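You operate a simulated robot arm through the tools that you are given. There is no shell and no other tool.

Carry out the task below with a simulated robot arm. There is one attempt and no reset: what you move stays moved.

Task
Swap the eyelet on the post for the size on the card, then wind 20 m.
Fine: the old eyelet goes into the free ring.

Only the result counts: the job must be done as asked and must still hold three seconds after the hand-in. Knocking over, shifting, dropping, spilling or breaking anything else fails it.

Robot
A 6-joint arm with a two-finger parallel gripper, fixed in place. Base frame: the origin is at the foot of the arm, x ahead of it, y to its left, z up; the work surface is at about z = 0. Units: cm, degrees, N and s.
With the tool pointing down near the work surface it reaches from about 24 to 58 cm from the base axis. Its first joint turns from -166.0 to 166.0 degrees. Payload 1.5 kg.
Tool frame: the origin (TCP) lies between the finger pads and is the grasp point; the fingertips stand 3 cm ahead of it; z points along the fingers, y is the line along which they close. Largest opening 8 cm; finger width 1.7, thickness 1.2; the body of the gripper, 4 by 8.2 cm, starts 8 cm behind the TCP.
Orientation is that of the tool frame in the base frame, as a unit quaternion [x, y, z, w]. With the fingers straight down and closing along the base's y, the tool's x points along the base's -x, its y along +y and its z along -z.

Tools
- The arm moves only by the tool play_rows. Its argument "plan" is a list of rows, each a list of 7 numbers: the closure, from 0 (fully open) to 1 (shut), then the shift along the tool's x, y, z in units of 20 mm (1.0 is 20 mm), then the turn, a rotation vector about the tool's x, y, z in units of 5 degrees (1.0 is 5 degrees). In form: [[fingers, dx, dy, dz, wx, wy, wz], ...]. A call has 1 to 20 rows; each row shifts and turns the commanded pose from where the row before left it, along the tool's axes as they then stand. A call with a number of a shift or a turn outside -1 to 1 is refused whole. Rows are played at 5 a second. More than 5 cm and 8.6 degrees between two rows, or a gripper value outside its range, and nothing of the call is played. Where a pose cannot be reached the arm comes as near as it can. A force on the tool above 40 N (or 10 N above the force at the start of the call, whichever is more), or a blocked arm, ends the call early, and 0.2 s more pass. The fingers move at their own pace (about 7.2 cm/s each) and stop on an object; they squeeze with about 29 N. The grip force told is the motor's: it shows also when the fingers shut on nothing. Time passes only in rows, and 0.2 s behind the last, so rows that do not move let the fingers close. The reply holds the time, the measured pose of the TCP, the force on the tool along the base axes, the opening and the grip force, in the units named above and with some noise, with the torque about the TCP (base axes, N m) and any sound that the robot's microphone picked up.
- Cameras (640 x 400 px; columns grow to the right, rows downward): "scene" is fixed at [22.04, -50.04, 74.71]; the picture's right is [0.88, -0.48, 0.00], its down [-0.40, -0.74, -0.54] and it looks along [0.26, 0.48, -0.84] (base axes); focal length 256 px, centre (320, 200). "wrist" rides on the gripper at [7.2, -0.7, -12.2] in the tool frame; the picture's right is [0.09, 1.00, 0.00], its down [-0.84, 0.08, -0.54] and it looks along [-0.54, 0.05, 0.84] (tool axes); focal length 238 px, centre (320, 200). There is no depth. A picture from a camera that has moved, and an enlarged one, comes with that camera's place and axes in the base frame and with its lens.
- grab_frame(camera): a new picture of that camera. The clock stands still meanwhile.
- enlarge(camera, box): a new picture of the part [left, top, right, bottom] of that camera's present view, enlarged. The clock stands still meanwhile.
- finish_job(): hands the job in; it is judged then, once.

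Nothing tells you positions but the pictures and the camera data. Unless the task says otherwise, let go and move clear before handing in.

The tools are called after ">>>" by a JSON object that holds its "op" and its "data". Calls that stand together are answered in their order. play_rows: Moves the arm, as the interface text tells. Its arguments: {"type":"object","properties":{"plan":{"type":"array"}},"required":["plan"]} The other tools are called the same way: grab_frame (camera) takes a picture; enlarge (camera, box) takes an enlarged picture of a part of a camera's view; finish_job () hands the job in.

At the start:

```text
time: 0.0
position: [36.79, 20.1, 32.7]
ee_rot: [0.001, 1.0, 0.0, 0.0]
contact_force: [0.7, 0.5, 0.3]
ft_torque: [0.0, 0.02, 0.01]
grip_width: 7.99
finger_force: 0.1
```

scene: 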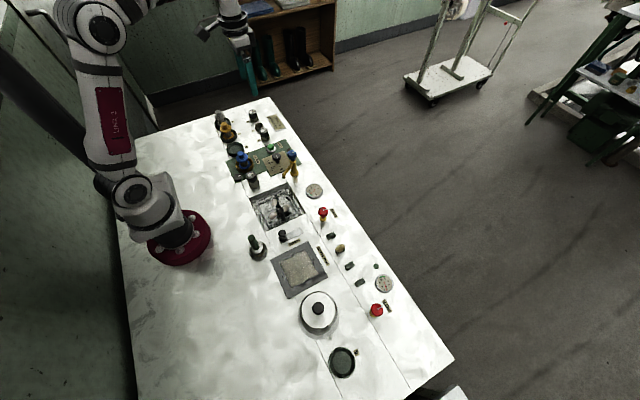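
wrist: 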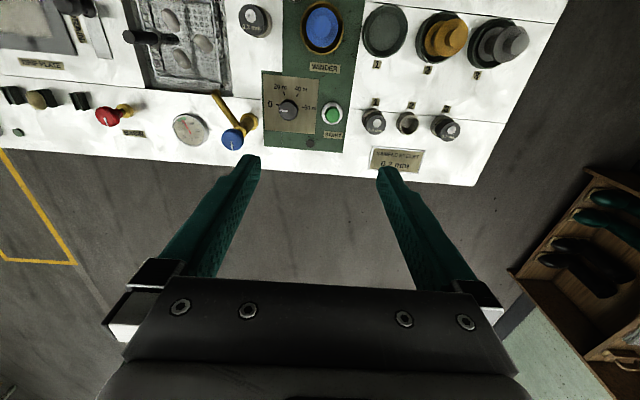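

I see a cluttered bench with a winder, a green plate, rings with eyelets and a card at the far end. I will enlarge several regions to read labels before moving.

>>> {"op": "enlarge", "data": {"camera": "wrist", "box": [220, 0, 540, 200]}}

>>> {"op": "enlarge", "data": {"camera": "wrist", "box": [340, 90, 500, 190]}}

>>> {"op": "enlarge", "data": {"camera": "scene", "box": [200, 90, 320, 190]}}

>>> {"op": "enlarge", "data": {"camera": "wrist", "box": [0, 0, 260, 162]}}

```text
2.00 times, centred on (380, 100) of wrist
camera zoom: at [29.62, 19.39, 44.98], right [-0.09, 1.0, 0.0], down [0.84, 0.08, 0.54], along [0.54, 0.05, -0.84], focal length 477 px, centre (200, 400)
```

zoom: 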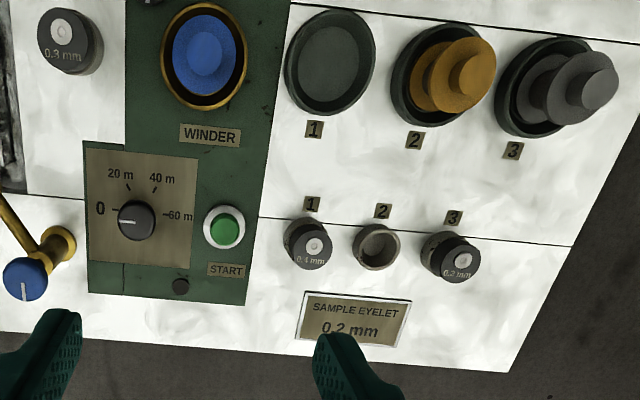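

```text
4.00 times, centred on (420, 140) of wrist
camera zoom: at [29.62, 19.39, 44.98], right [-0.09, 1.0, 0.0], down [0.84, 0.08, 0.54], along [0.54, 0.05, -0.84], focal length 953 px, centre (-80, 440)
```

zoom: 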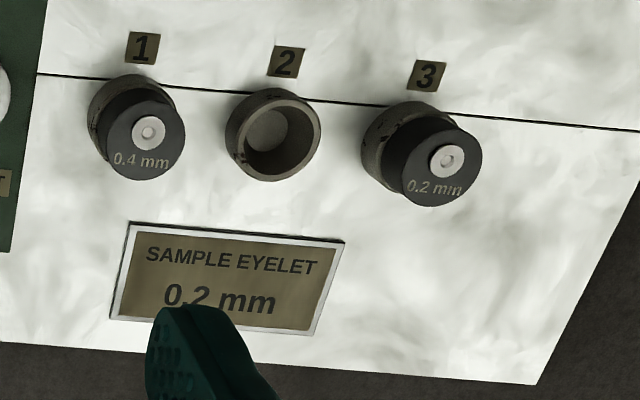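

```text
4.00 times, centred on (260, 140) of scene
camera zoom: at [22.04, -50.04, 74.71], right [0.88, -0.48, 0.0], down [-0.4, -0.74, -0.54], along [0.26, 0.48, -0.84], focal length 1022 px, centre (560, 440)
```

zoom: 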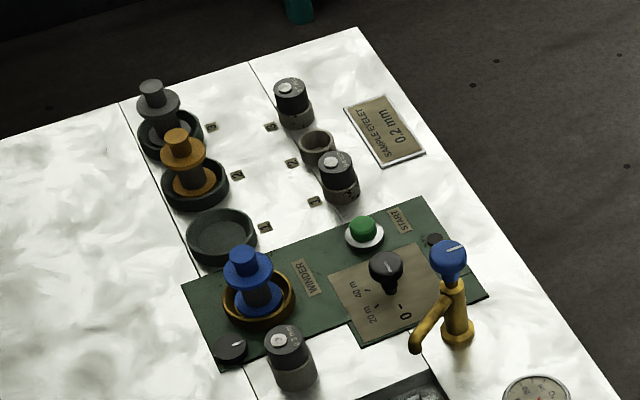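

```text
2.46 times, centred on (130, 81) of wrist
camera zoom: at [29.62, 19.39, 44.98], right [-0.09, 1.0, 0.0], down [0.84, 0.08, 0.54], along [0.54, 0.05, -0.84], focal length 587 px, centre (788, 493)
```

zoom: 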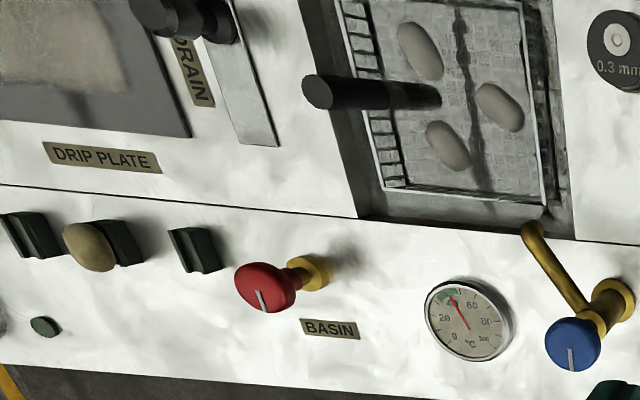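

The post carries the 0.3 mm eyelet, the card says 0.2 mm (in ring 3), ring 2 is free, ring 1 holds 0.4 mm, and the dial with START sits on the green winder plate. I will move the arm to get closer wrist views of the winder area and the rings.

>>> {"op": "play_rows", "data": {"plan": [[0, 0.3, -0.3, 0.6, 0, 0, 0], [0, 0.3, -0.3, 0.6, 0, 0, 0], [0, 0.3, -0.3, 0.6, 0, 0, 0], [0, 0.3, -0.3, 0.6, 0, 0, 0], [0, 0.3, -0.3, 0.6, 0, 0, 0], [0, 0.3, -0.3, 0.6, 0, 0, 0], [0, 0.3, -0.3, 0.6, 0, 0, 0], [0, 0.3, -0.3, 0.6, 0, 0, 0], [0, 0, 0, 0, 0, 0, 0], [0, 0, 0, 0, 0, 0, 0]]}}

>>> {"op": "grab_frame", "data": {"camera": "wrist"}}

>>> {"op": "grab_frame", "data": {"camera": "scene"}}

```text
time: 2.2
position: [31.81, 15.26, 23.18]
ee_rot: [0.001, 1.0, 0.0, 0.0]
contact_force: [-0.2, 0.6, 1.0]
ft_torque: [-0.02, 0.0, 0.02]
grip_width: 7.98
finger_force: 0.0
```

```text
taken
camera wrist: at [24.68, 14.56, 35.36], right [-0.09, 1.0, 0.0], down [0.84, 0.08, 0.54], along [0.54, 0.05, -0.84], focal length 238 px, centre (320, 200)
```

wrist: 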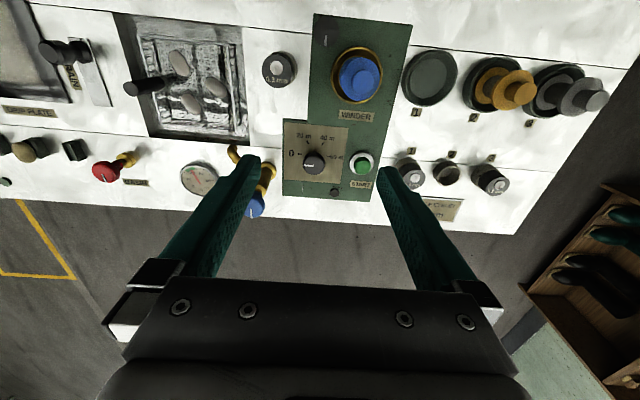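

```text
taken
```

scene: 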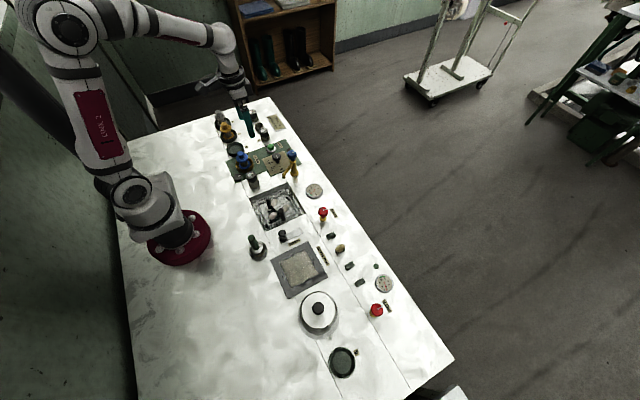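

The winder plate, the post eyelet and the rings are all visible now. I will enlarge the parts to measure and read them.

>>> {"op": "enlarge", "data": {"camera": "wrist", "box": [240, 10, 400, 110]}}

>>> {"op": "enlarge", "data": {"camera": "wrist", "box": [260, 110, 420, 210]}}

>>> {"op": "enlarge", "data": {"camera": "wrist", "box": [380, 130, 540, 230]}}

>>> {"op": "enlarge", "data": {"camera": "scene", "box": [220, 150, 300, 200]}}

```text
4.00 times, centred on (320, 60) of wrist
camera zoom: at [24.68, 14.56, 35.36], right [-0.09, 1.0, 0.0], down [0.84, 0.08, 0.54], along [0.54, 0.05, -0.84], focal length 953 px, centre (320, 760)
```

zoom: 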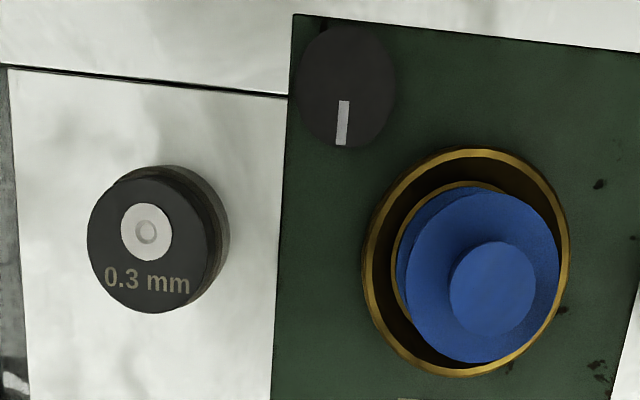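

```text
4.00 times, centred on (340, 160) of wrist
camera zoom: at [24.68, 14.56, 35.36], right [-0.09, 1.0, 0.0], down [0.84, 0.08, 0.54], along [0.54, 0.05, -0.84], focal length 953 px, centre (240, 360)
```

zoom: 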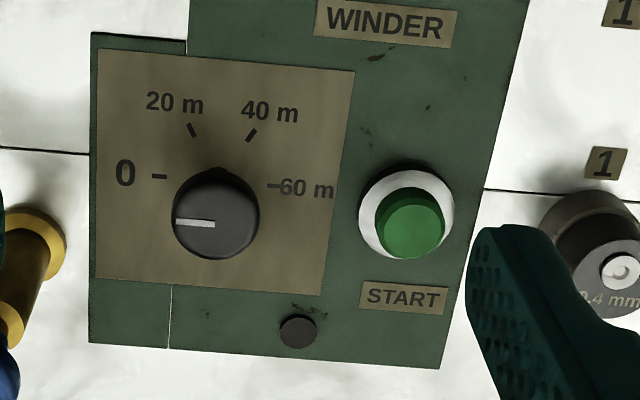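

```text
4.00 times, centred on (460, 180) of wrist
camera zoom: at [24.68, 14.56, 35.36], right [-0.09, 1.0, 0.0], down [0.84, 0.08, 0.54], along [0.54, 0.05, -0.84], focal length 953 px, centre (-240, 280)
```

zoom: 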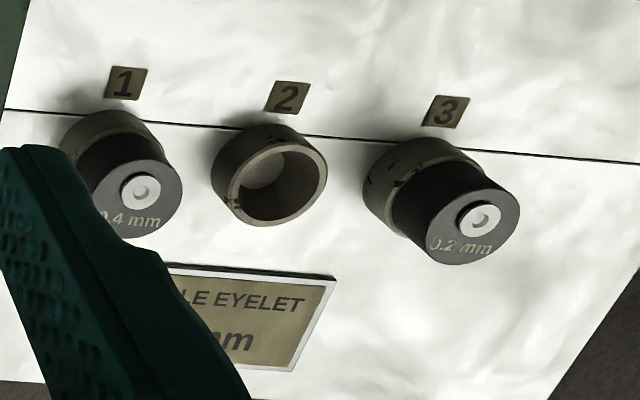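

```text
8.00 times, centred on (260, 175) of scene
camera zoom: at [22.04, -50.04, 74.71], right [0.88, -0.48, 0.0], down [-0.4, -0.74, -0.54], along [0.26, 0.48, -0.84], focal length 2044 px, centre (800, 400)
```

zoom: 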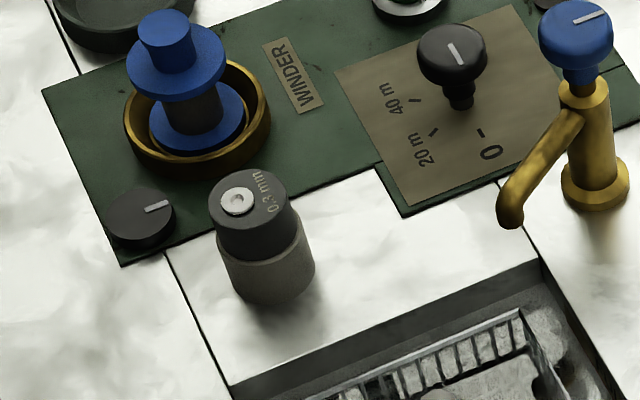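

The 0.3 mm cap sits on a grey post near (27.4, 10), the dial points to 0, and rings 1–3 are near x≈39.7 with y≈30/36/42. I will move over towards the ring row for a closer look.

>>> {"op": "play_rows", "data": {"plan": [[0, 0, 0.9, -0.1, 0, 0, 0], [0, 0, 0.9, 0, 0, 0, 0], [0, 0, 0.9, 0, 0, 0, 0], [0, 0, 0.9, 0.3, 0, 0, 0], [0, 0, 0.9, 0.4, 0, 0, 0], [0, 0, 0.9, 0.4, 0, 0, 0], [0, 0, 0.9, 0.4, 0, 0, 0], [0, 0, 0.9, 0.4, 0, 0, 0], [0, 0, 0.9, 0.4, 0, 0, 0], [0, 0, 0.9, 0.4, 0, 0, 0], [0, 0, 0.9, 0.4, 0, 0, 0], [0, 0, 0.9, 0.4, 0, 0, 0], [0, 0, 0, 0, 0, 0, 0], [0, 0, 0, 0, 0, 0, 0]]}}

>>> {"op": "grab_frame", "data": {"camera": "wrist"}}

>>> {"op": "enlarge", "data": {"camera": "scene", "box": [210, 90, 306, 150]}}

```text
time: 5.2
position: [32.01, 36.7, 16.26]
ee_rot: [0.001, 1.0, 0.0, 0.0]
contact_force: [-0.1, 1.0, 0.6]
ft_torque: [0.03, 0.01, 0.04]
grip_width: 8.01
finger_force: 0.2
```

```text
taken
camera wrist: at [24.81, 36.14, 28.46], right [-0.09, 1.0, 0.0], down [0.84, 0.08, 0.54], along [0.54, 0.05, -0.84], focal length 238 px, centre (320, 200)
```

wrist: 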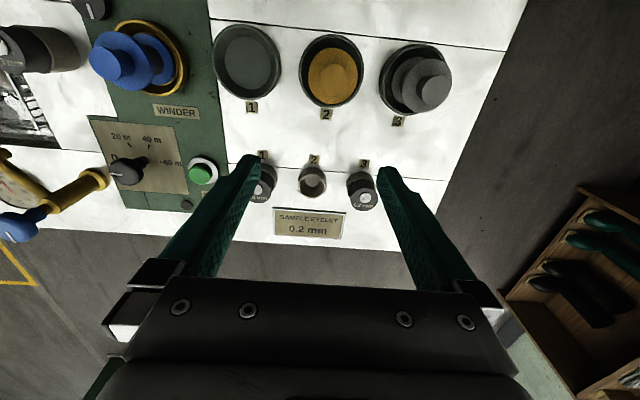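

```text
6.67 times, centred on (258, 120) of scene
camera zoom: at [22.04, -50.04, 74.71], right [0.88, -0.48, 0.0], down [-0.4, -0.74, -0.54], along [0.26, 0.48, -0.84], focal length 1703 px, centre (733, 733)
```

zoom: 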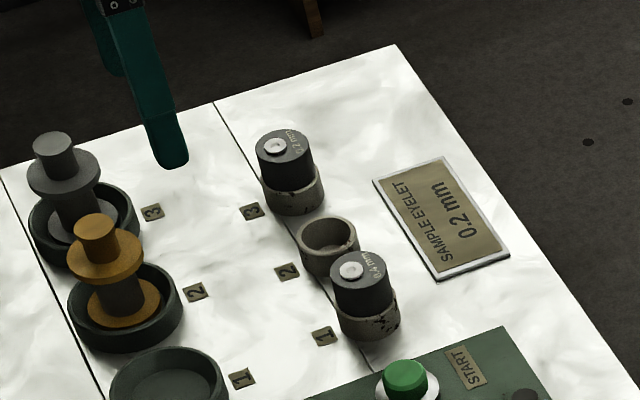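

The rings are now between the fingers in the view, with ring 2 empty. I will enlarge them to measure positions precisely.

>>> {"op": "enlarge", "data": {"camera": "wrist", "box": [240, 140, 400, 240]}}

>>> {"op": "enlarge", "data": {"camera": "scene", "box": [240, 100, 288, 130]}}

```text
4.00 times, centred on (320, 190) of wrist
camera zoom: at [24.81, 36.14, 28.46], right [-0.09, 1.0, 0.0], down [0.84, 0.08, 0.54], along [0.54, 0.05, -0.84], focal length 953 px, centre (320, 240)
```

zoom: 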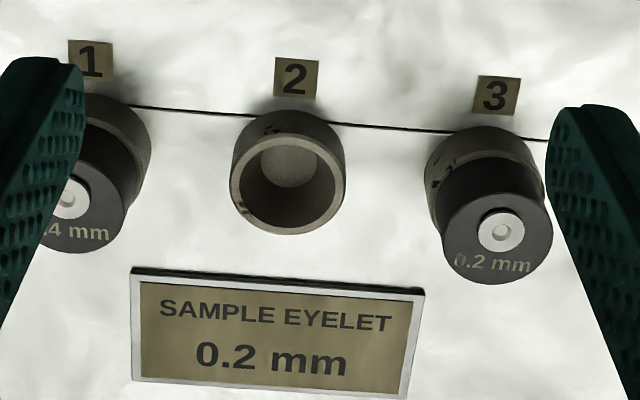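

```text
13.33 times, centred on (264, 115) of scene
camera zoom: at [22.04, -50.04, 74.71], right [0.88, -0.48, 0.0], down [-0.4, -0.74, -0.54], along [0.26, 0.48, -0.84], focal length 3406 px, centre (1067, 1333)
```

zoom: 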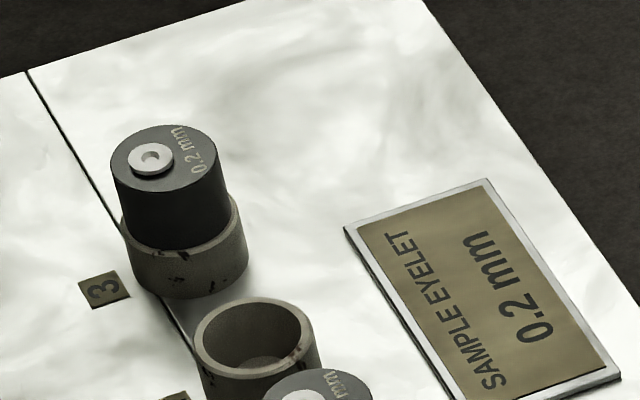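

Zoom re-renders at full detail, so I can measure more exactly. I will enlarge ring 2 and ring 3 more from the wrist camera.

>>> {"op": "enlarge", "data": {"camera": "wrist", "box": [292, 162, 332, 202]}}

>>> {"op": "enlarge", "data": {"camera": "wrist", "box": [340, 165, 388, 215]}}

>>> {"op": "enlarge", "data": {"camera": "scene", "box": [244, 106, 268, 130]}}

>>> {"op": "enlarge", "data": {"camera": "scene", "box": [240, 165, 266, 191]}}

```text
10.00 times, centred on (312, 182) of wrist
camera zoom: at [24.81, 36.14, 28.46], right [-0.09, 1.0, 0.0], down [0.84, 0.08, 0.54], along [0.54, 0.05, -0.84], focal length 2384 px, centre (400, 380)
```

zoom: 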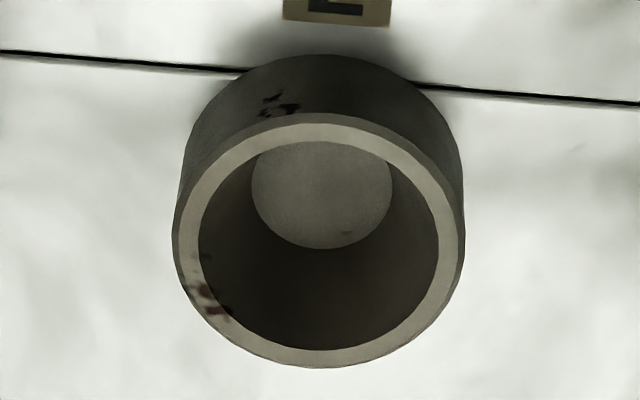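

```text
8.00 times, centred on (364, 190) of wrist
camera zoom: at [24.81, 36.14, 28.46], right [-0.09, 1.0, 0.0], down [0.84, 0.08, 0.54], along [0.54, 0.05, -0.84], focal length 1907 px, centre (-32, 280)
```

zoom: 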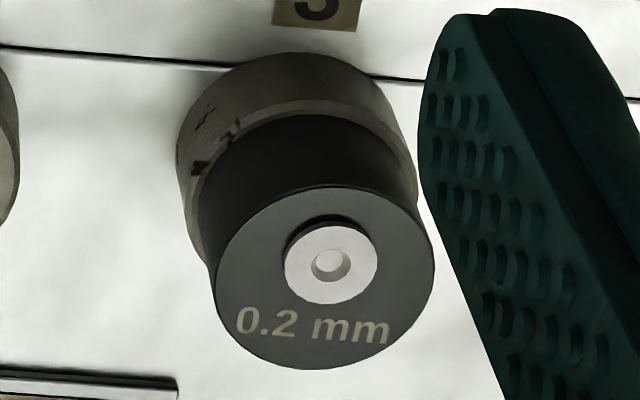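

```text
16.00 times, centred on (256, 118) of scene
camera zoom: at [22.04, -50.04, 74.71], right [0.88, -0.48, 0.0], down [-0.4, -0.74, -0.54], along [0.26, 0.48, -0.84], focal length 4088 px, centre (1344, 1512)
```

zoom: 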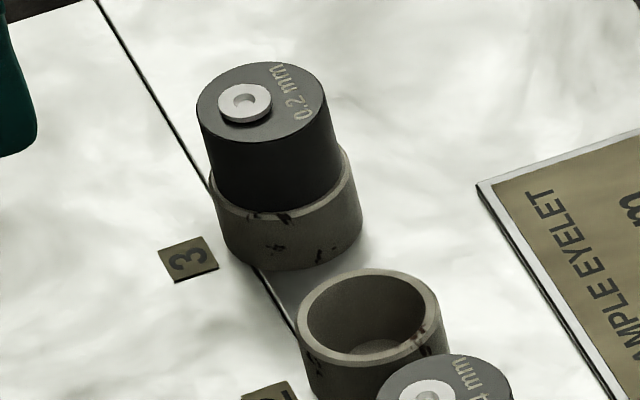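

```text
15.38 times, centred on (253, 178) of scene
camera zoom: at [22.04, -50.04, 74.71], right [0.88, -0.48, 0.0], down [-0.4, -0.74, -0.54], along [0.26, 0.48, -0.84], focal length 3930 px, centre (1351, 538)
```

zoom: 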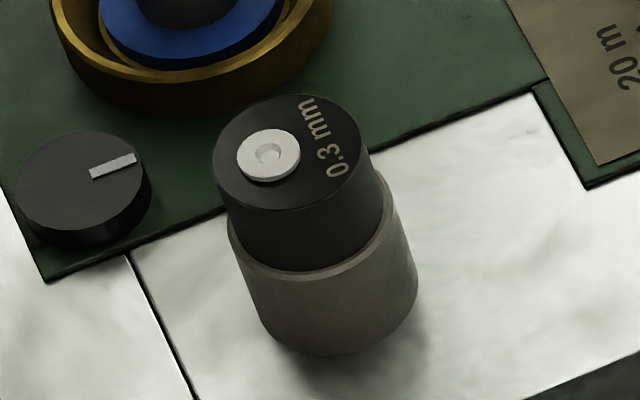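

Ring 2 has a funnel-like socket at about (39.9, 36.4), the 0.2 mm cap is at about (39.8, 42.7) and the 0.3 mm cap at about (27.45, 10.0). I will go above the post with the fingers partly opened and check alignment before descending.

>>> {"op": "play_rows", "data": {"plan": [[0, 0.1625, -0.9536, 0, 0, 0, 0], [0, 0.1625, -0.9536, 0, 0, 0, 0], [0, 0.1625, -0.9536, 0, 0, 0, 0], [0, 0.1625, -0.9536, 0, 0, 0, 0], [0, 0.1625, -0.9536, 0, 0, 0, 0], [0, 0.1625, -0.9536, 0, 0, 0, 0], [0, 0.1625, -0.9536, 0, 0, 0, 0], [0, 0.1625, -0.9536, 0, 0, 0, 0], [0, 0.1625, -0.9536, 0, 0, 0, 0], [0, 0.1625, -0.9536, 0, 0, 0, 0], [0, 0.1625, -0.9536, 0, 0, 0, 0], [0.2, 0.1625, -0.9536, 0, 0, 0, 0], [0.3, 0.1625, -0.9536, 0, 0, 0, 0], [0.3, 0.1625, -0.9536, 0, 0, 0, 0], [0.3, 0, 0, 0, 0, 0, 0], [0.3, 0, 0, 0, 0, 0, 0]]}}

>>> {"op": "grab_frame", "data": {"camera": "wrist"}}

>>> {"op": "enlarge", "data": {"camera": "scene", "box": [210, 110, 306, 200]}}

```text
time: 8.6
position: [27.59, 10.14, 16.47]
ee_rot: [-0.001, 1.0, 0.001, 0.0]
contact_force: [0.1, 0.5, -0.3]
ft_torque: [0.01, 0.01, 0.02]
grip_width: 5.63
finger_force: 0.1
```

```text
taken
camera wrist: at [20.44, 9.31, 28.67], right [-0.09, 1.0, 0.0], down [0.84, 0.08, 0.54], along [0.54, 0.05, -0.84], focal length 238 px, centre (320, 200)
```

wrist: 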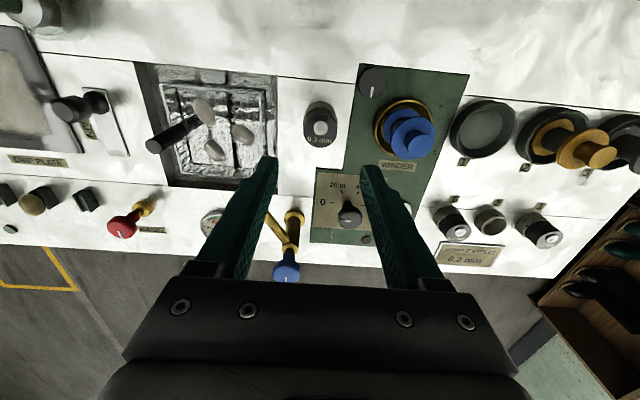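

```text
4.44 times, centred on (258, 155) of scene
camera zoom: at [22.04, -50.04, 74.71], right [0.88, -0.48, 0.0], down [-0.4, -0.74, -0.54], along [0.26, 0.48, -0.84], focal length 1135 px, centre (596, 400)
```

zoom: 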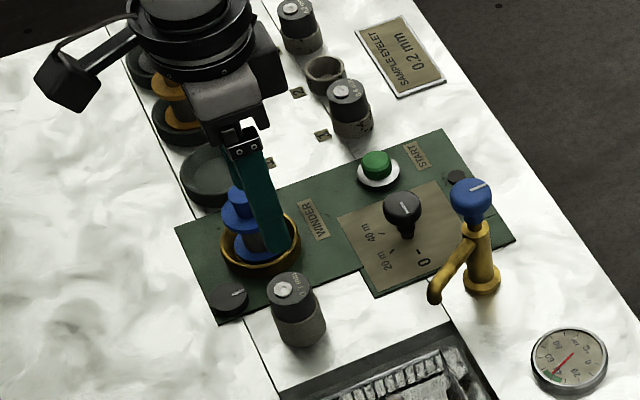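

The gripper is above the post with the cap visible between the fingers. I will measure the cap exactly from this pose.

>>> {"op": "enlarge", "data": {"camera": "wrist", "box": [280, 85, 360, 165]}}

>>> {"op": "enlarge", "data": {"camera": "wrist", "box": [240, 80, 400, 180]}}

```text
5.00 times, centred on (320, 125) of wrist
camera zoom: at [20.44, 9.31, 28.67], right [-0.09, 1.0, 0.0], down [0.84, 0.08, 0.54], along [0.54, 0.05, -0.84], focal length 1192 px, centre (320, 575)
```

zoom: 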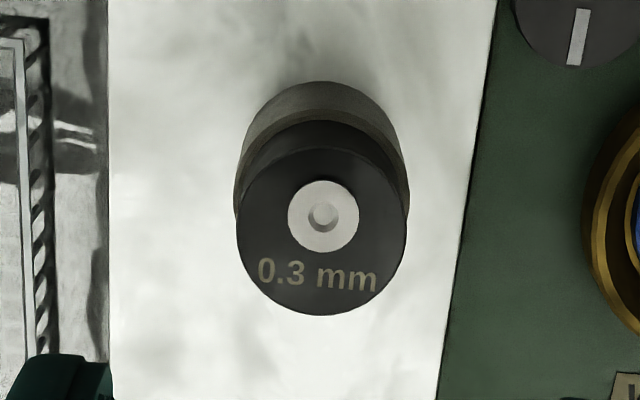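

```text
4.00 times, centred on (320, 130) of wrist
camera zoom: at [20.44, 9.31, 28.67], right [-0.09, 1.0, 0.0], down [0.84, 0.08, 0.54], along [0.54, 0.05, -0.84], focal length 953 px, centre (320, 480)
```

zoom: 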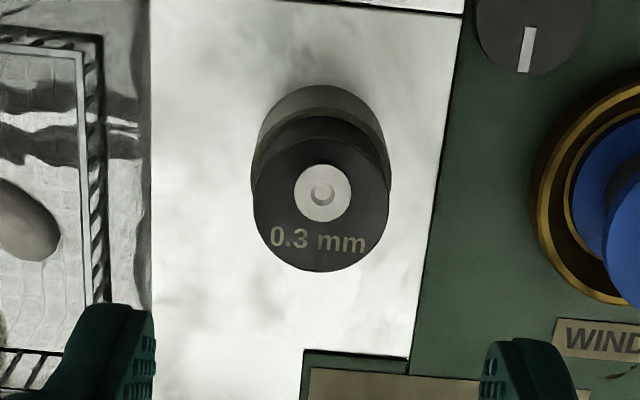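

The cap centre is about 0.3 cm closer to the base than the TCP and well centred sideways. I will shift by that and descend to just above the cap, then check again.

>>> {"op": "play_rows", "data": {"plan": [[0.3, 0.14, 0, 0.6, 0, 0, 0], [0.3, 0, 0, 0.8, 0, 0, 0], [0.3, 0, 0, 0.8, 0, 0, 0], [0.3, 0, 0, 0.8, 0, 0, 0], [0.3, 0, 0, 0.6, 0, 0, 0], [0.3, 0, 0, 0.1, 0, 0, 0], [0.3, 0, 0, 0, 0, 0, 0], [0.3, 0, 0, 0, 0, 0, 0]]}}

>>> {"op": "grab_frame", "data": {"camera": "wrist"}}

>>> {"op": "enlarge", "data": {"camera": "wrist", "box": [256, 100, 384, 180]}}

>>> {"op": "enlarge", "data": {"camera": "scene", "box": [232, 150, 272, 190]}}

```text
time: 10.4
position: [27.15, 10.13, 9.13]
ee_rot: [0.001, 1.0, -0.001, 0.0]
contact_force: [0.7, -0.3, 0.2]
ft_torque: [0.02, -0.01, 0.04]
grip_width: 5.63
finger_force: 0.1
```

```text
taken
camera wrist: at [20.0, 9.49, 21.31], right [-0.09, 1.0, 0.0], down [0.84, 0.08, 0.54], along [0.54, 0.05, -0.84], focal length 238 px, centre (320, 200)
```

wrist: 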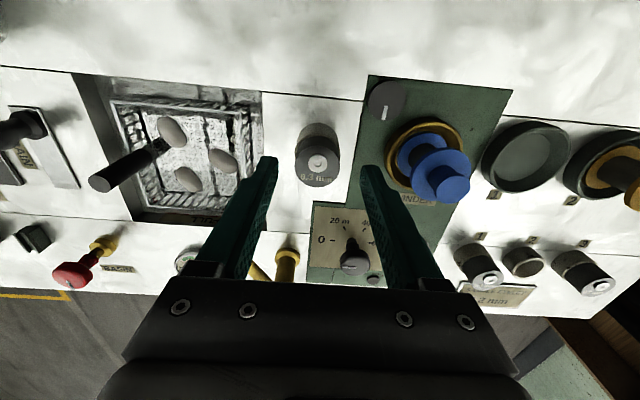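

```text
5.00 times, centred on (320, 140) of wrist
camera zoom: at [20.0, 9.49, 21.31], right [-0.09, 1.0, 0.0], down [0.84, 0.08, 0.54], along [0.54, 0.05, -0.84], focal length 1192 px, centre (320, 500)
```

zoom: 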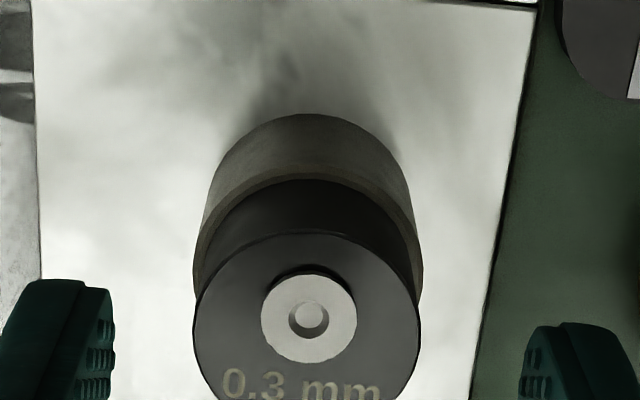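

```text
10.00 times, centred on (252, 170) of scene
camera zoom: at [22.04, -50.04, 74.71], right [0.88, -0.48, 0.0], down [-0.4, -0.74, -0.54], along [0.26, 0.48, -0.84], focal length 2555 px, centre (1000, 500)
```

zoom: 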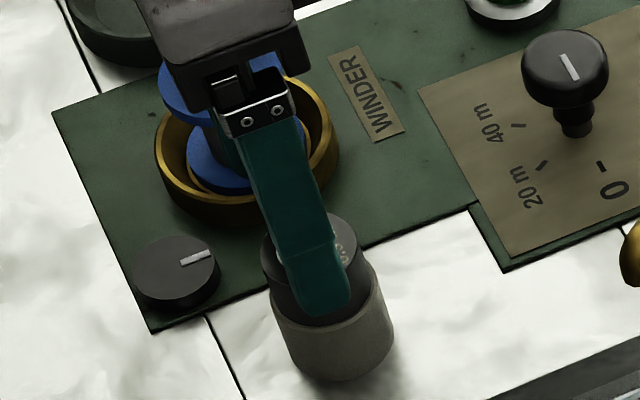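

The fingers straddle the cap nicely, tips just above the cap top. I will zoom once more to check fore-aft centring before descending.

>>> {"op": "enlarge", "data": {"camera": "wrist", "box": [272, 115, 368, 195]}}

```text
5.00 times, centred on (320, 155) of wrist
camera zoom: at [20.0, 9.49, 21.31], right [-0.09, 1.0, 0.0], down [0.84, 0.08, 0.54], along [0.54, 0.05, -0.84], focal length 1192 px, centre (320, 425)
```

zoom: 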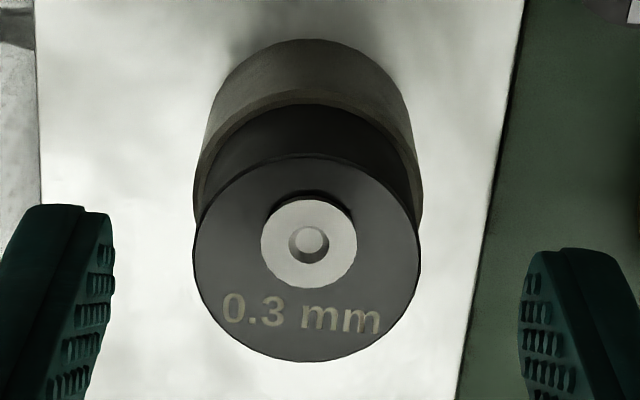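

The cap top is near z = 5.4 and the shoulder near 3.1, with the cap centre about 0.18 cm further out and 0.16 cm to the right of the TCP. I will correct and descend so the tips stop about 0.5 cm above the shoulder.

>>> {"op": "play_rows", "data": {"plan": [[0.3, -0.09, -0.08, 0.2, 0, 0, 0], [0.3, 0, 0, 0.5, 0, 0, 0], [0.3, 0, 0, 0.45, 0, 0, 0], [0.3, 0, 0, 0.1, 0, 0, 0], [0.3, 0, 0, 0, 0, 0, 0], [0.3, 0, 0, 0, 0, 0, 0]]}}

>>> {"op": "enlarge", "data": {"camera": "wrist", "box": [240, 110, 400, 230]}}

>>> {"op": "enlarge", "data": {"camera": "scene", "box": [232, 155, 272, 195]}}

```text
time: 11.8
position: [27.37, 9.98, 6.52]
ee_rot: [0.001, 1.0, 0.0, 0.0]
contact_force: [-0.8, -0.2, -0.2]
ft_torque: [-0.01, 0.0, -0.02]
grip_width: 5.58
finger_force: 0.0
```

```text
3.33 times, centred on (320, 170) of wrist
camera zoom: at [20.23, 9.26, 18.7], right [-0.09, 1.0, 0.0], down [0.84, 0.08, 0.54], along [0.54, 0.05, -0.84], focal length 794 px, centre (320, 300)
```

zoom: 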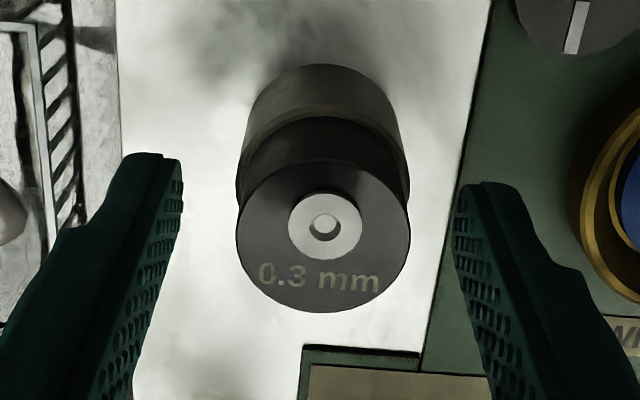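

```text
10.00 times, centred on (252, 175) of scene
camera zoom: at [22.04, -50.04, 74.71], right [0.88, -0.48, 0.0], down [-0.4, -0.74, -0.54], along [0.26, 0.48, -0.84], focal length 2555 px, centre (1000, 450)
```

zoom: 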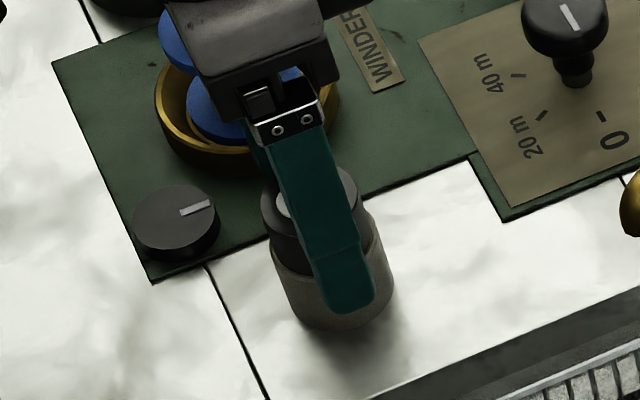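

The fingers are around the cap, tips slightly above the shoulder. I will close and read the width to confirm they grip the cap and not the post.

>>> {"op": "play_rows", "data": {"plan": [[0.6, 0, 0, 0, 0, 0, 0], [1, 0, 0, 0, 0, 0, 0], [1, 0, 0, 0, 0, 0, 0], [1, 0, 0, 0, 0, 0, 0]]}}

>>> {"op": "enlarge", "data": {"camera": "wrist", "box": [240, 110, 400, 230]}}

```text
time: 12.8
position: [27.35, 9.89, 6.53]
ee_rot: [0.001, 1.0, 0.001, 0.0]
contact_force: [0.0, -0.8, 3.4]
ft_torque: [-0.06, 0.04, 0.01]
grip_width: 3.22
finger_force: 29.2
```

```text
3.33 times, centred on (320, 170) of wrist
camera zoom: at [20.23, 9.26, 18.71], right [-0.09, 1.0, 0.0], down [0.84, 0.08, 0.54], along [0.54, 0.05, -0.84], focal length 794 px, centre (320, 300)
```

zoom: 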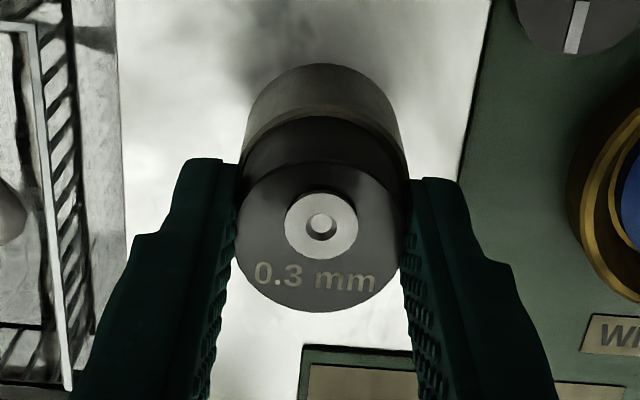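

The opening is 3.22 cm with 29 N grip, so the cap itself is held. I will lift straight up slowly and check.

>>> {"op": "play_rows", "data": {"plan": [[1, 0, 0, -0.15, 0, 0, 0], [1, 0, 0, -0.25, 0, 0, 0], [1, 0, 0, -0.3, 0, 0, 0], [1, 0, 0, -0.4, 0, 0, 0], [1, 0, 0, -0.5, 0, 0, 0], [1, 0, 0, -0.6, 0, 0, 0], [1, 0, 0, -0.6, 0, 0, 0], [1, 0, 0, 0, 0, 0, 0], [1, 0, 0, 0, 0, 0, 0]]}}

>>> {"op": "grab_frame", "data": {"camera": "wrist"}}

>>> {"op": "enlarge", "data": {"camera": "wrist", "box": [240, 60, 400, 220]}}

>>> {"op": "enlarge", "data": {"camera": "scene", "box": [228, 145, 278, 195]}}

```text
time: 14.8
position: [27.39, 9.99, 12.09]
ee_rot: [0.001, 1.0, 0.0, 0.001]
contact_force: [-0.1, 0.0, 1.0]
ft_torque: [0.01, -0.03, 0.0]
grip_width: 0.0
finger_force: 21.2
```

```text
taken
camera wrist: at [20.28, 9.21, 24.23], right [-0.09, 1.0, 0.0], down [0.84, 0.08, 0.54], along [0.54, 0.05, -0.84], focal length 238 px, centre (320, 200)
```

wrist: 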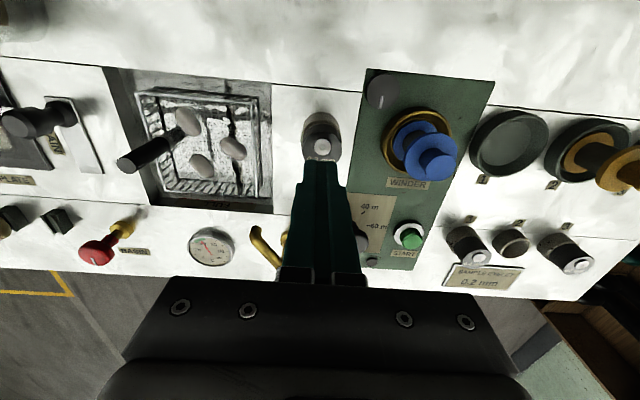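

```text
2.50 times, centred on (320, 140) of wrist
camera zoom: at [20.28, 9.21, 24.23], right [-0.09, 1.0, 0.0], down [0.84, 0.08, 0.54], along [0.54, 0.05, -0.84], focal length 596 px, centre (320, 350)
```

zoom: 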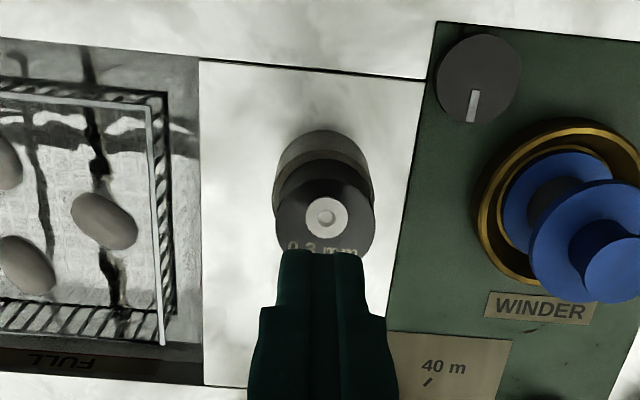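

```text
8.00 times, centred on (253, 170) of scene
camera zoom: at [22.04, -50.04, 74.71], right [0.88, -0.48, 0.0], down [-0.4, -0.74, -0.54], along [0.26, 0.48, -0.84], focal length 2044 px, centre (856, 440)
```

zoom: 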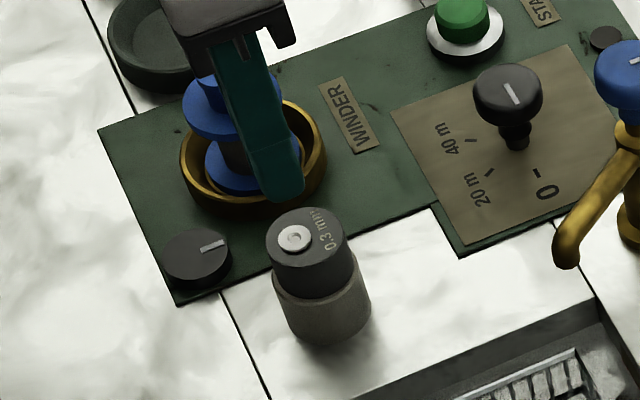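

The fingers slipped off: the cap is still on the post. I will look closely at whether it shifted and how it is held.

>>> {"op": "enlarge", "data": {"camera": "scene", "box": [240, 165, 266, 191]}}

>>> {"op": "enlarge", "data": {"camera": "wrist", "box": [290, 105, 354, 169]}}

>>> {"op": "enlarge", "data": {"camera": "scene", "box": [244, 106, 284, 141]}}

```text
15.38 times, centred on (253, 178) of scene
camera zoom: at [22.04, -50.04, 74.71], right [0.88, -0.48, 0.0], down [-0.4, -0.74, -0.54], along [0.26, 0.48, -0.84], focal length 3930 px, centre (1351, 538)
```

zoom: 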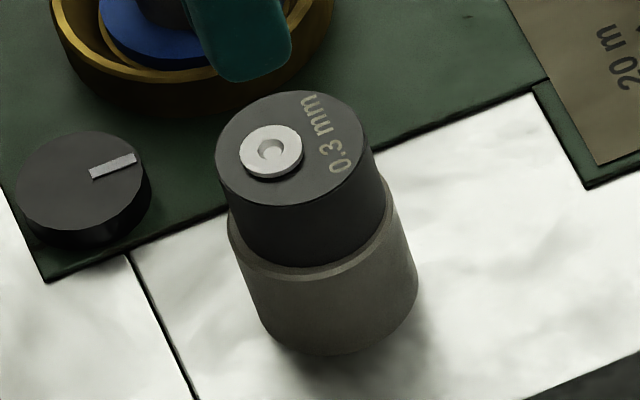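

```text
6.25 times, centred on (322, 137) of wrist
camera zoom: at [20.28, 9.21, 24.23], right [-0.09, 1.0, 0.0], down [0.84, 0.08, 0.54], along [0.54, 0.05, -0.84], focal length 1490 px, centre (308, 594)
```

zoom: 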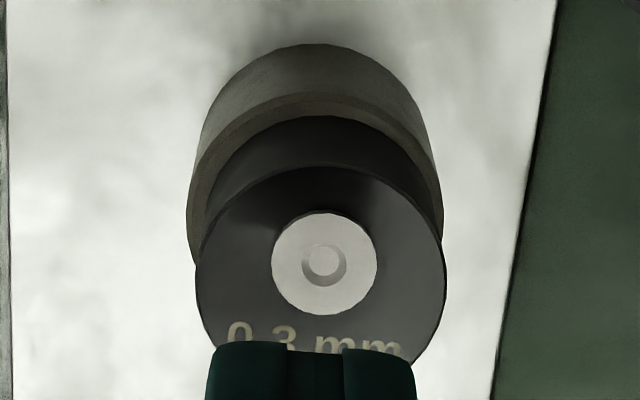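

```text
11.43 times, centred on (264, 124) of scene
camera zoom: at [22.04, -50.04, 74.71], right [0.88, -0.48, 0.0], down [-0.4, -0.74, -0.54], along [0.26, 0.48, -0.84], focal length 2920 px, centre (960, 1074)
```

zoom: 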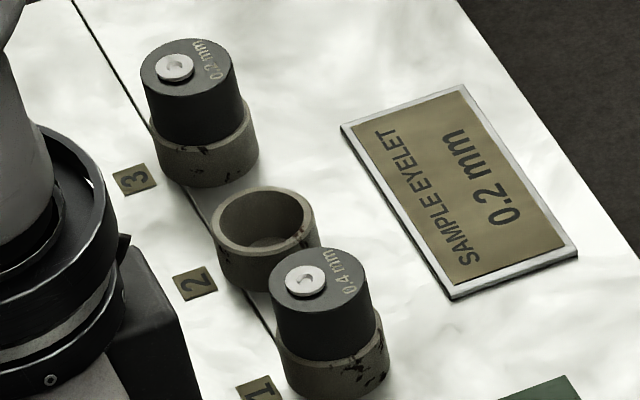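

The cap barely moved (about 1 mm of play), so it is held by some retention in the post. I will reopen, regrip lower on the cap, and pull in tiny steps while watching the force.

>>> {"op": "play_rows", "data": {"plan": [[0.3, 0, 0, 0, 0, 0, 0], [0.3, 0, 0, 0, 0, 0, 0], [0.3, 0, 0, 0, 0, 0, 0], [0.3, 0, 0, 0.6, 0, 0, 0], [0.3, 0, 0, 0.8, 0, 0, 0], [0.3, 0, 0, 0.8, 0, 0, 0], [0.3, 0, 0, 0.5, 0, 0, 0], [0.3, 0, 0, 0.15, 0, 0, 0], [0.3, 0, 0, 0, 0, 0, 0], [0.3, 0, 0, 0, 0, 0, 0]]}}

>>> {"op": "enlarge", "data": {"camera": "wrist", "box": [240, 110, 400, 230]}}

>>> {"op": "enlarge", "data": {"camera": "scene", "box": [236, 160, 266, 190]}}

```text
time: 17.0
position: [27.33, 10.05, 6.43]
ee_rot: [0.0, 1.0, 0.0, 0.0]
contact_force: [0.4, -0.5, -0.9]
ft_torque: [0.01, -0.01, 0.01]
grip_width: 5.6
finger_force: 0.0
```

```text
3.33 times, centred on (320, 170) of wrist
camera zoom: at [20.25, 9.37, 18.6], right [-0.09, 1.0, 0.0], down [0.84, 0.08, 0.54], along [0.54, 0.05, -0.84], focal length 794 px, centre (320, 300)
```

zoom: 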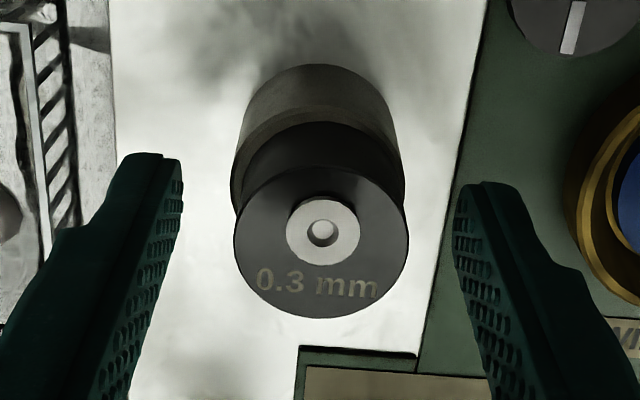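

```text
13.33 times, centred on (251, 175) of scene
camera zoom: at [22.04, -50.04, 74.71], right [0.88, -0.48, 0.0], down [-0.4, -0.74, -0.54], along [0.26, 0.48, -0.84], focal length 3406 px, centre (1240, 533)
```

zoom: 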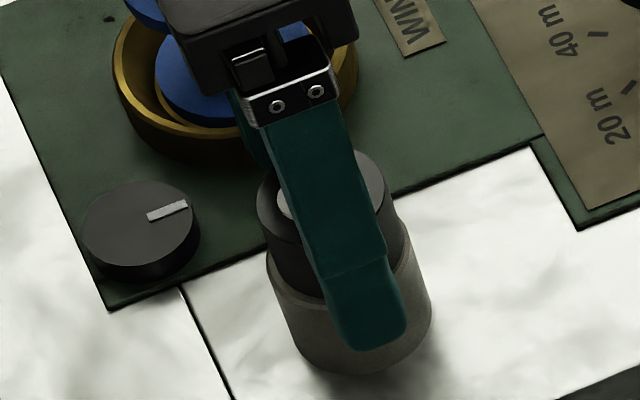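

The fingers straddle the cap again. I will lower 2 mm more, close, and pull up gently by about 1 mm to read the force.

>>> {"op": "play_rows", "data": {"plan": [[0.3, 0, 0, 0.08, 0, 0, 0], [0.3, 0, 0, 0, 0, 0, 0], [1, 0, 0, 0, 0, 0, 0], [1, 0, 0, 0, 0, 0, 0], [1, 0, 0, 0, 0, 0, 0], [1, 0, 0, 0, 0, 0, 0]]}}

>>> {"op": "play_rows", "data": {"plan": [[1, 0, 0, -0.05, 0, 0, 0], [1, 0, 0, 0, 0, 0, 0]]}}

>>> {"op": "play_rows", "data": {"plan": [[1, 0, 0, -0.05, 0, 0, 0], [1, 0, 0, 0, 0, 0, 0]]}}

```text
time: 18.4
position: [27.31, 10.0, 6.08]
ee_rot: [0.001, 1.0, 0.0, 0.0]
contact_force: [0.3, 0.1, 0.6]
ft_torque: [-0.03, 0.04, -0.04]
grip_width: 3.19
finger_force: 29.2
```

```text
time: 19.0
position: [27.49, 10.03, 6.32]
ee_rot: [0.0, 1.0, 0.0, 0.0]
contact_force: [0.9, -0.6, 0.8]
ft_torque: [0.04, 0.01, 0.02]
grip_width: 3.21
finger_force: 28.5
```

```text
time: 19.6
position: [27.38, 10.14, 6.3]
ee_rot: [0.001, 1.0, 0.0, 0.0]
contact_force: [-0.5, 0.6, -0.1]
ft_torque: [-0.03, -0.01, -0.04]
grip_width: 3.19
finger_force: 28.5
```

Pulling 2 mm produced no noticeable force, so the cap may be rising freely. I will look before continuing.

>>> {"op": "enlarge", "data": {"camera": "wrist", "box": [270, 110, 370, 210]}}

>>> {"op": "play_rows", "data": {"plan": [[1, 0, 0, -0.1, 0, 0, 0], [1, 0, 0, -0.1, 0, 0, 0], [1, 0, 0, 0, 0, 0, 0]]}}

>>> {"op": "enlarge", "data": {"camera": "wrist", "box": [270, 110, 370, 210]}}

>>> {"op": "enlarge", "data": {"camera": "scene", "box": [236, 160, 266, 190]}}

```text
4.00 times, centred on (320, 160) of wrist
camera zoom: at [20.23, 9.41, 18.5], right [-0.09, 1.0, 0.0], down [0.84, 0.08, 0.54], along [0.54, 0.05, -0.84], focal length 953 px, centre (320, 360)
```

zoom: 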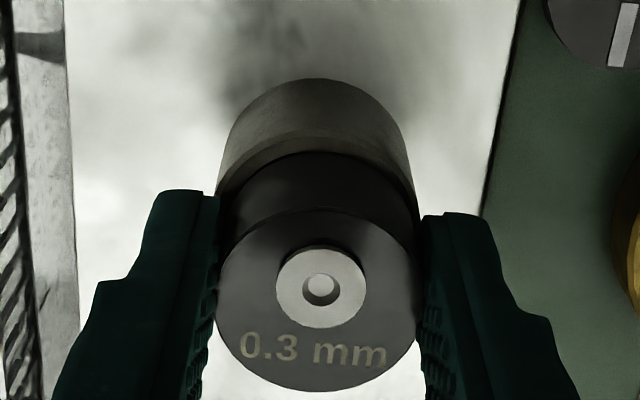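

```text
time: 20.4
position: [27.36, 10.19, 6.58]
ee_rot: [0.0, 1.0, 0.0, 0.0]
contact_force: [0.0, 0.4, 0.2]
ft_torque: [-0.02, -0.02, -0.01]
grip_width: 3.21
finger_force: 29.4
```

```text
4.00 times, centred on (320, 160) of wrist
camera zoom: at [20.21, 9.41, 18.95], right [-0.09, 1.0, 0.0], down [0.84, 0.08, 0.54], along [0.54, 0.05, -0.84], focal length 953 px, centre (320, 360)
```

zoom: 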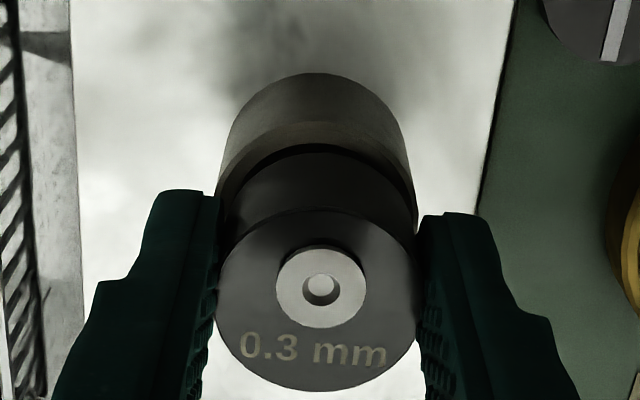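

```text
13.33 times, centred on (251, 175) of scene
camera zoom: at [22.04, -50.04, 74.71], right [0.88, -0.48, 0.0], down [-0.4, -0.74, -0.54], along [0.26, 0.48, -0.84], focal length 3406 px, centre (1240, 533)
```

zoom: 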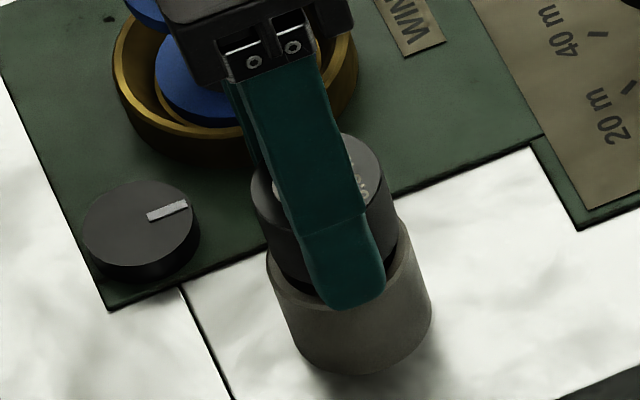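

The cap is now rising with the fingers (a gap has opened at the shoulder). I will continue slowly, straight up.

>>> {"op": "play_rows", "data": {"plan": [[1, 0, 0, -0.1, 0, 0, 0], [1, 0, 0, -0.1, 0, 0, 0], [1, 0, 0, -0.1, 0, 0, 0], [1, 0, 0, -0.1, 0, 0, 0], [1, 0, 0, -0.1, 0, 0, 0], [1, 0, 0, 0, 0, 0, 0]]}}

>>> {"op": "enlarge", "data": {"camera": "wrist", "box": [270, 110, 370, 210]}}

>>> {"op": "enlarge", "data": {"camera": "scene", "box": [236, 160, 266, 190]}}

```text
time: 21.8
position: [27.31, 10.11, 7.8]
ee_rot: [0.0, 1.0, 0.0, 0.0]
contact_force: [1.0, -0.4, 0.4]
ft_torque: [-0.05, 0.0, 0.01]
grip_width: 3.21
finger_force: 29.2
```

```text
4.00 times, centred on (320, 160) of wrist
camera zoom: at [20.2, 9.33, 19.97], right [-0.09, 1.0, 0.0], down [0.84, 0.08, 0.54], along [0.54, 0.05, -0.84], focal length 953 px, centre (320, 360)
```

zoom: 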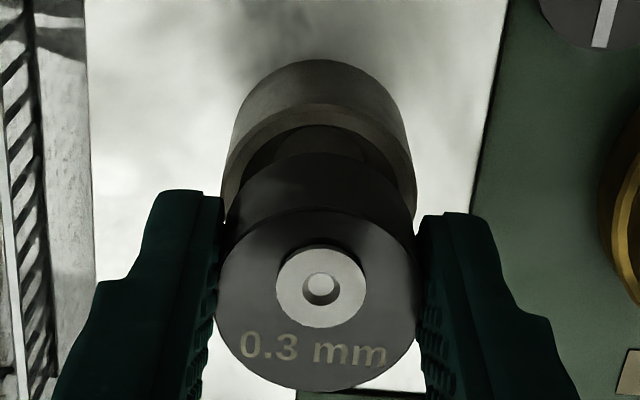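

```text
13.33 times, centred on (251, 175) of scene
camera zoom: at [22.04, -50.04, 74.71], right [0.88, -0.48, 0.0], down [-0.4, -0.74, -0.54], along [0.26, 0.48, -0.84], focal length 3406 px, centre (1240, 533)
```

zoom: 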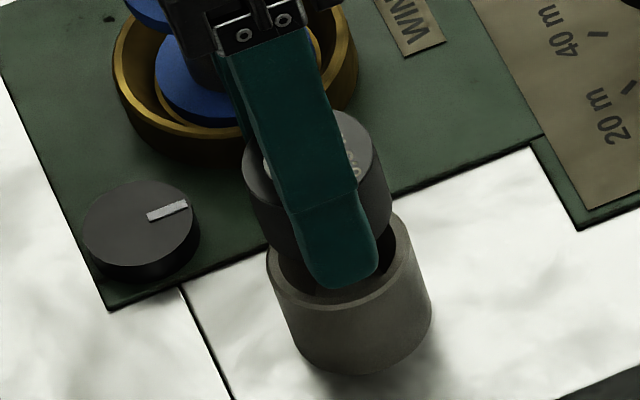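

The cap is coming out cleanly. I will continue up to a safe transport height at moderate speed.

>>> {"op": "play_rows", "data": {"plan": [[1, 0, 0, -0.15, 0, 0, 0], [1, 0, 0, -0.2, 0, 0, 0], [1, 0, 0, -0.25, 0, 0, 0], [1, 0, 0, -0.3, 0, 0, 0], [1, 0, 0, -0.35, 0, 0, 0], [1, 0, 0, -0.4, 0, 0, 0], [1, 0, 0, -0.4, 0, 0, 0], [1, 0, 0, -0.4, 0, 0, 0], [1, 0, 0, -0.4, 0, 0, 0], [1, 0, 0, -0.2, 0, 0, 0], [1, 0, 0, 0, 0, 0, 0]]}}

>>> {"op": "enlarge", "data": {"camera": "wrist", "box": [270, 80, 370, 210]}}

>>> {"op": "enlarge", "data": {"camera": "scene", "box": [228, 140, 278, 190]}}

```text
time: 24.2
position: [27.45, 9.92, 13.83]
ee_rot: [0.0, 1.0, 0.0, 0.0]
contact_force: [-0.3, -0.5, 0.3]
ft_torque: [0.0, -0.03, 0.0]
grip_width: 3.23
finger_force: 28.8
```

```text
3.08 times, centred on (320, 145) of wrist
camera zoom: at [20.23, 9.29, 26.06], right [-0.09, 1.0, 0.0], down [0.84, 0.08, 0.54], along [0.54, 0.05, -0.84], focal length 733 px, centre (320, 369)
```

zoom: 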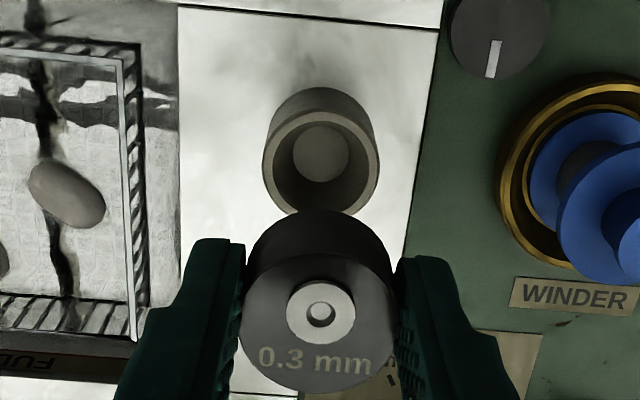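

```text
8.00 times, centred on (253, 165) of scene
camera zoom: at [22.04, -50.04, 74.71], right [0.88, -0.48, 0.0], down [-0.4, -0.74, -0.54], along [0.26, 0.48, -0.84], focal length 2044 px, centre (856, 480)
```

zoom: 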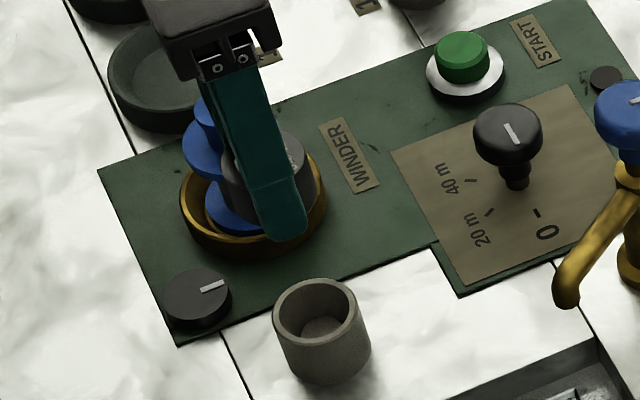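

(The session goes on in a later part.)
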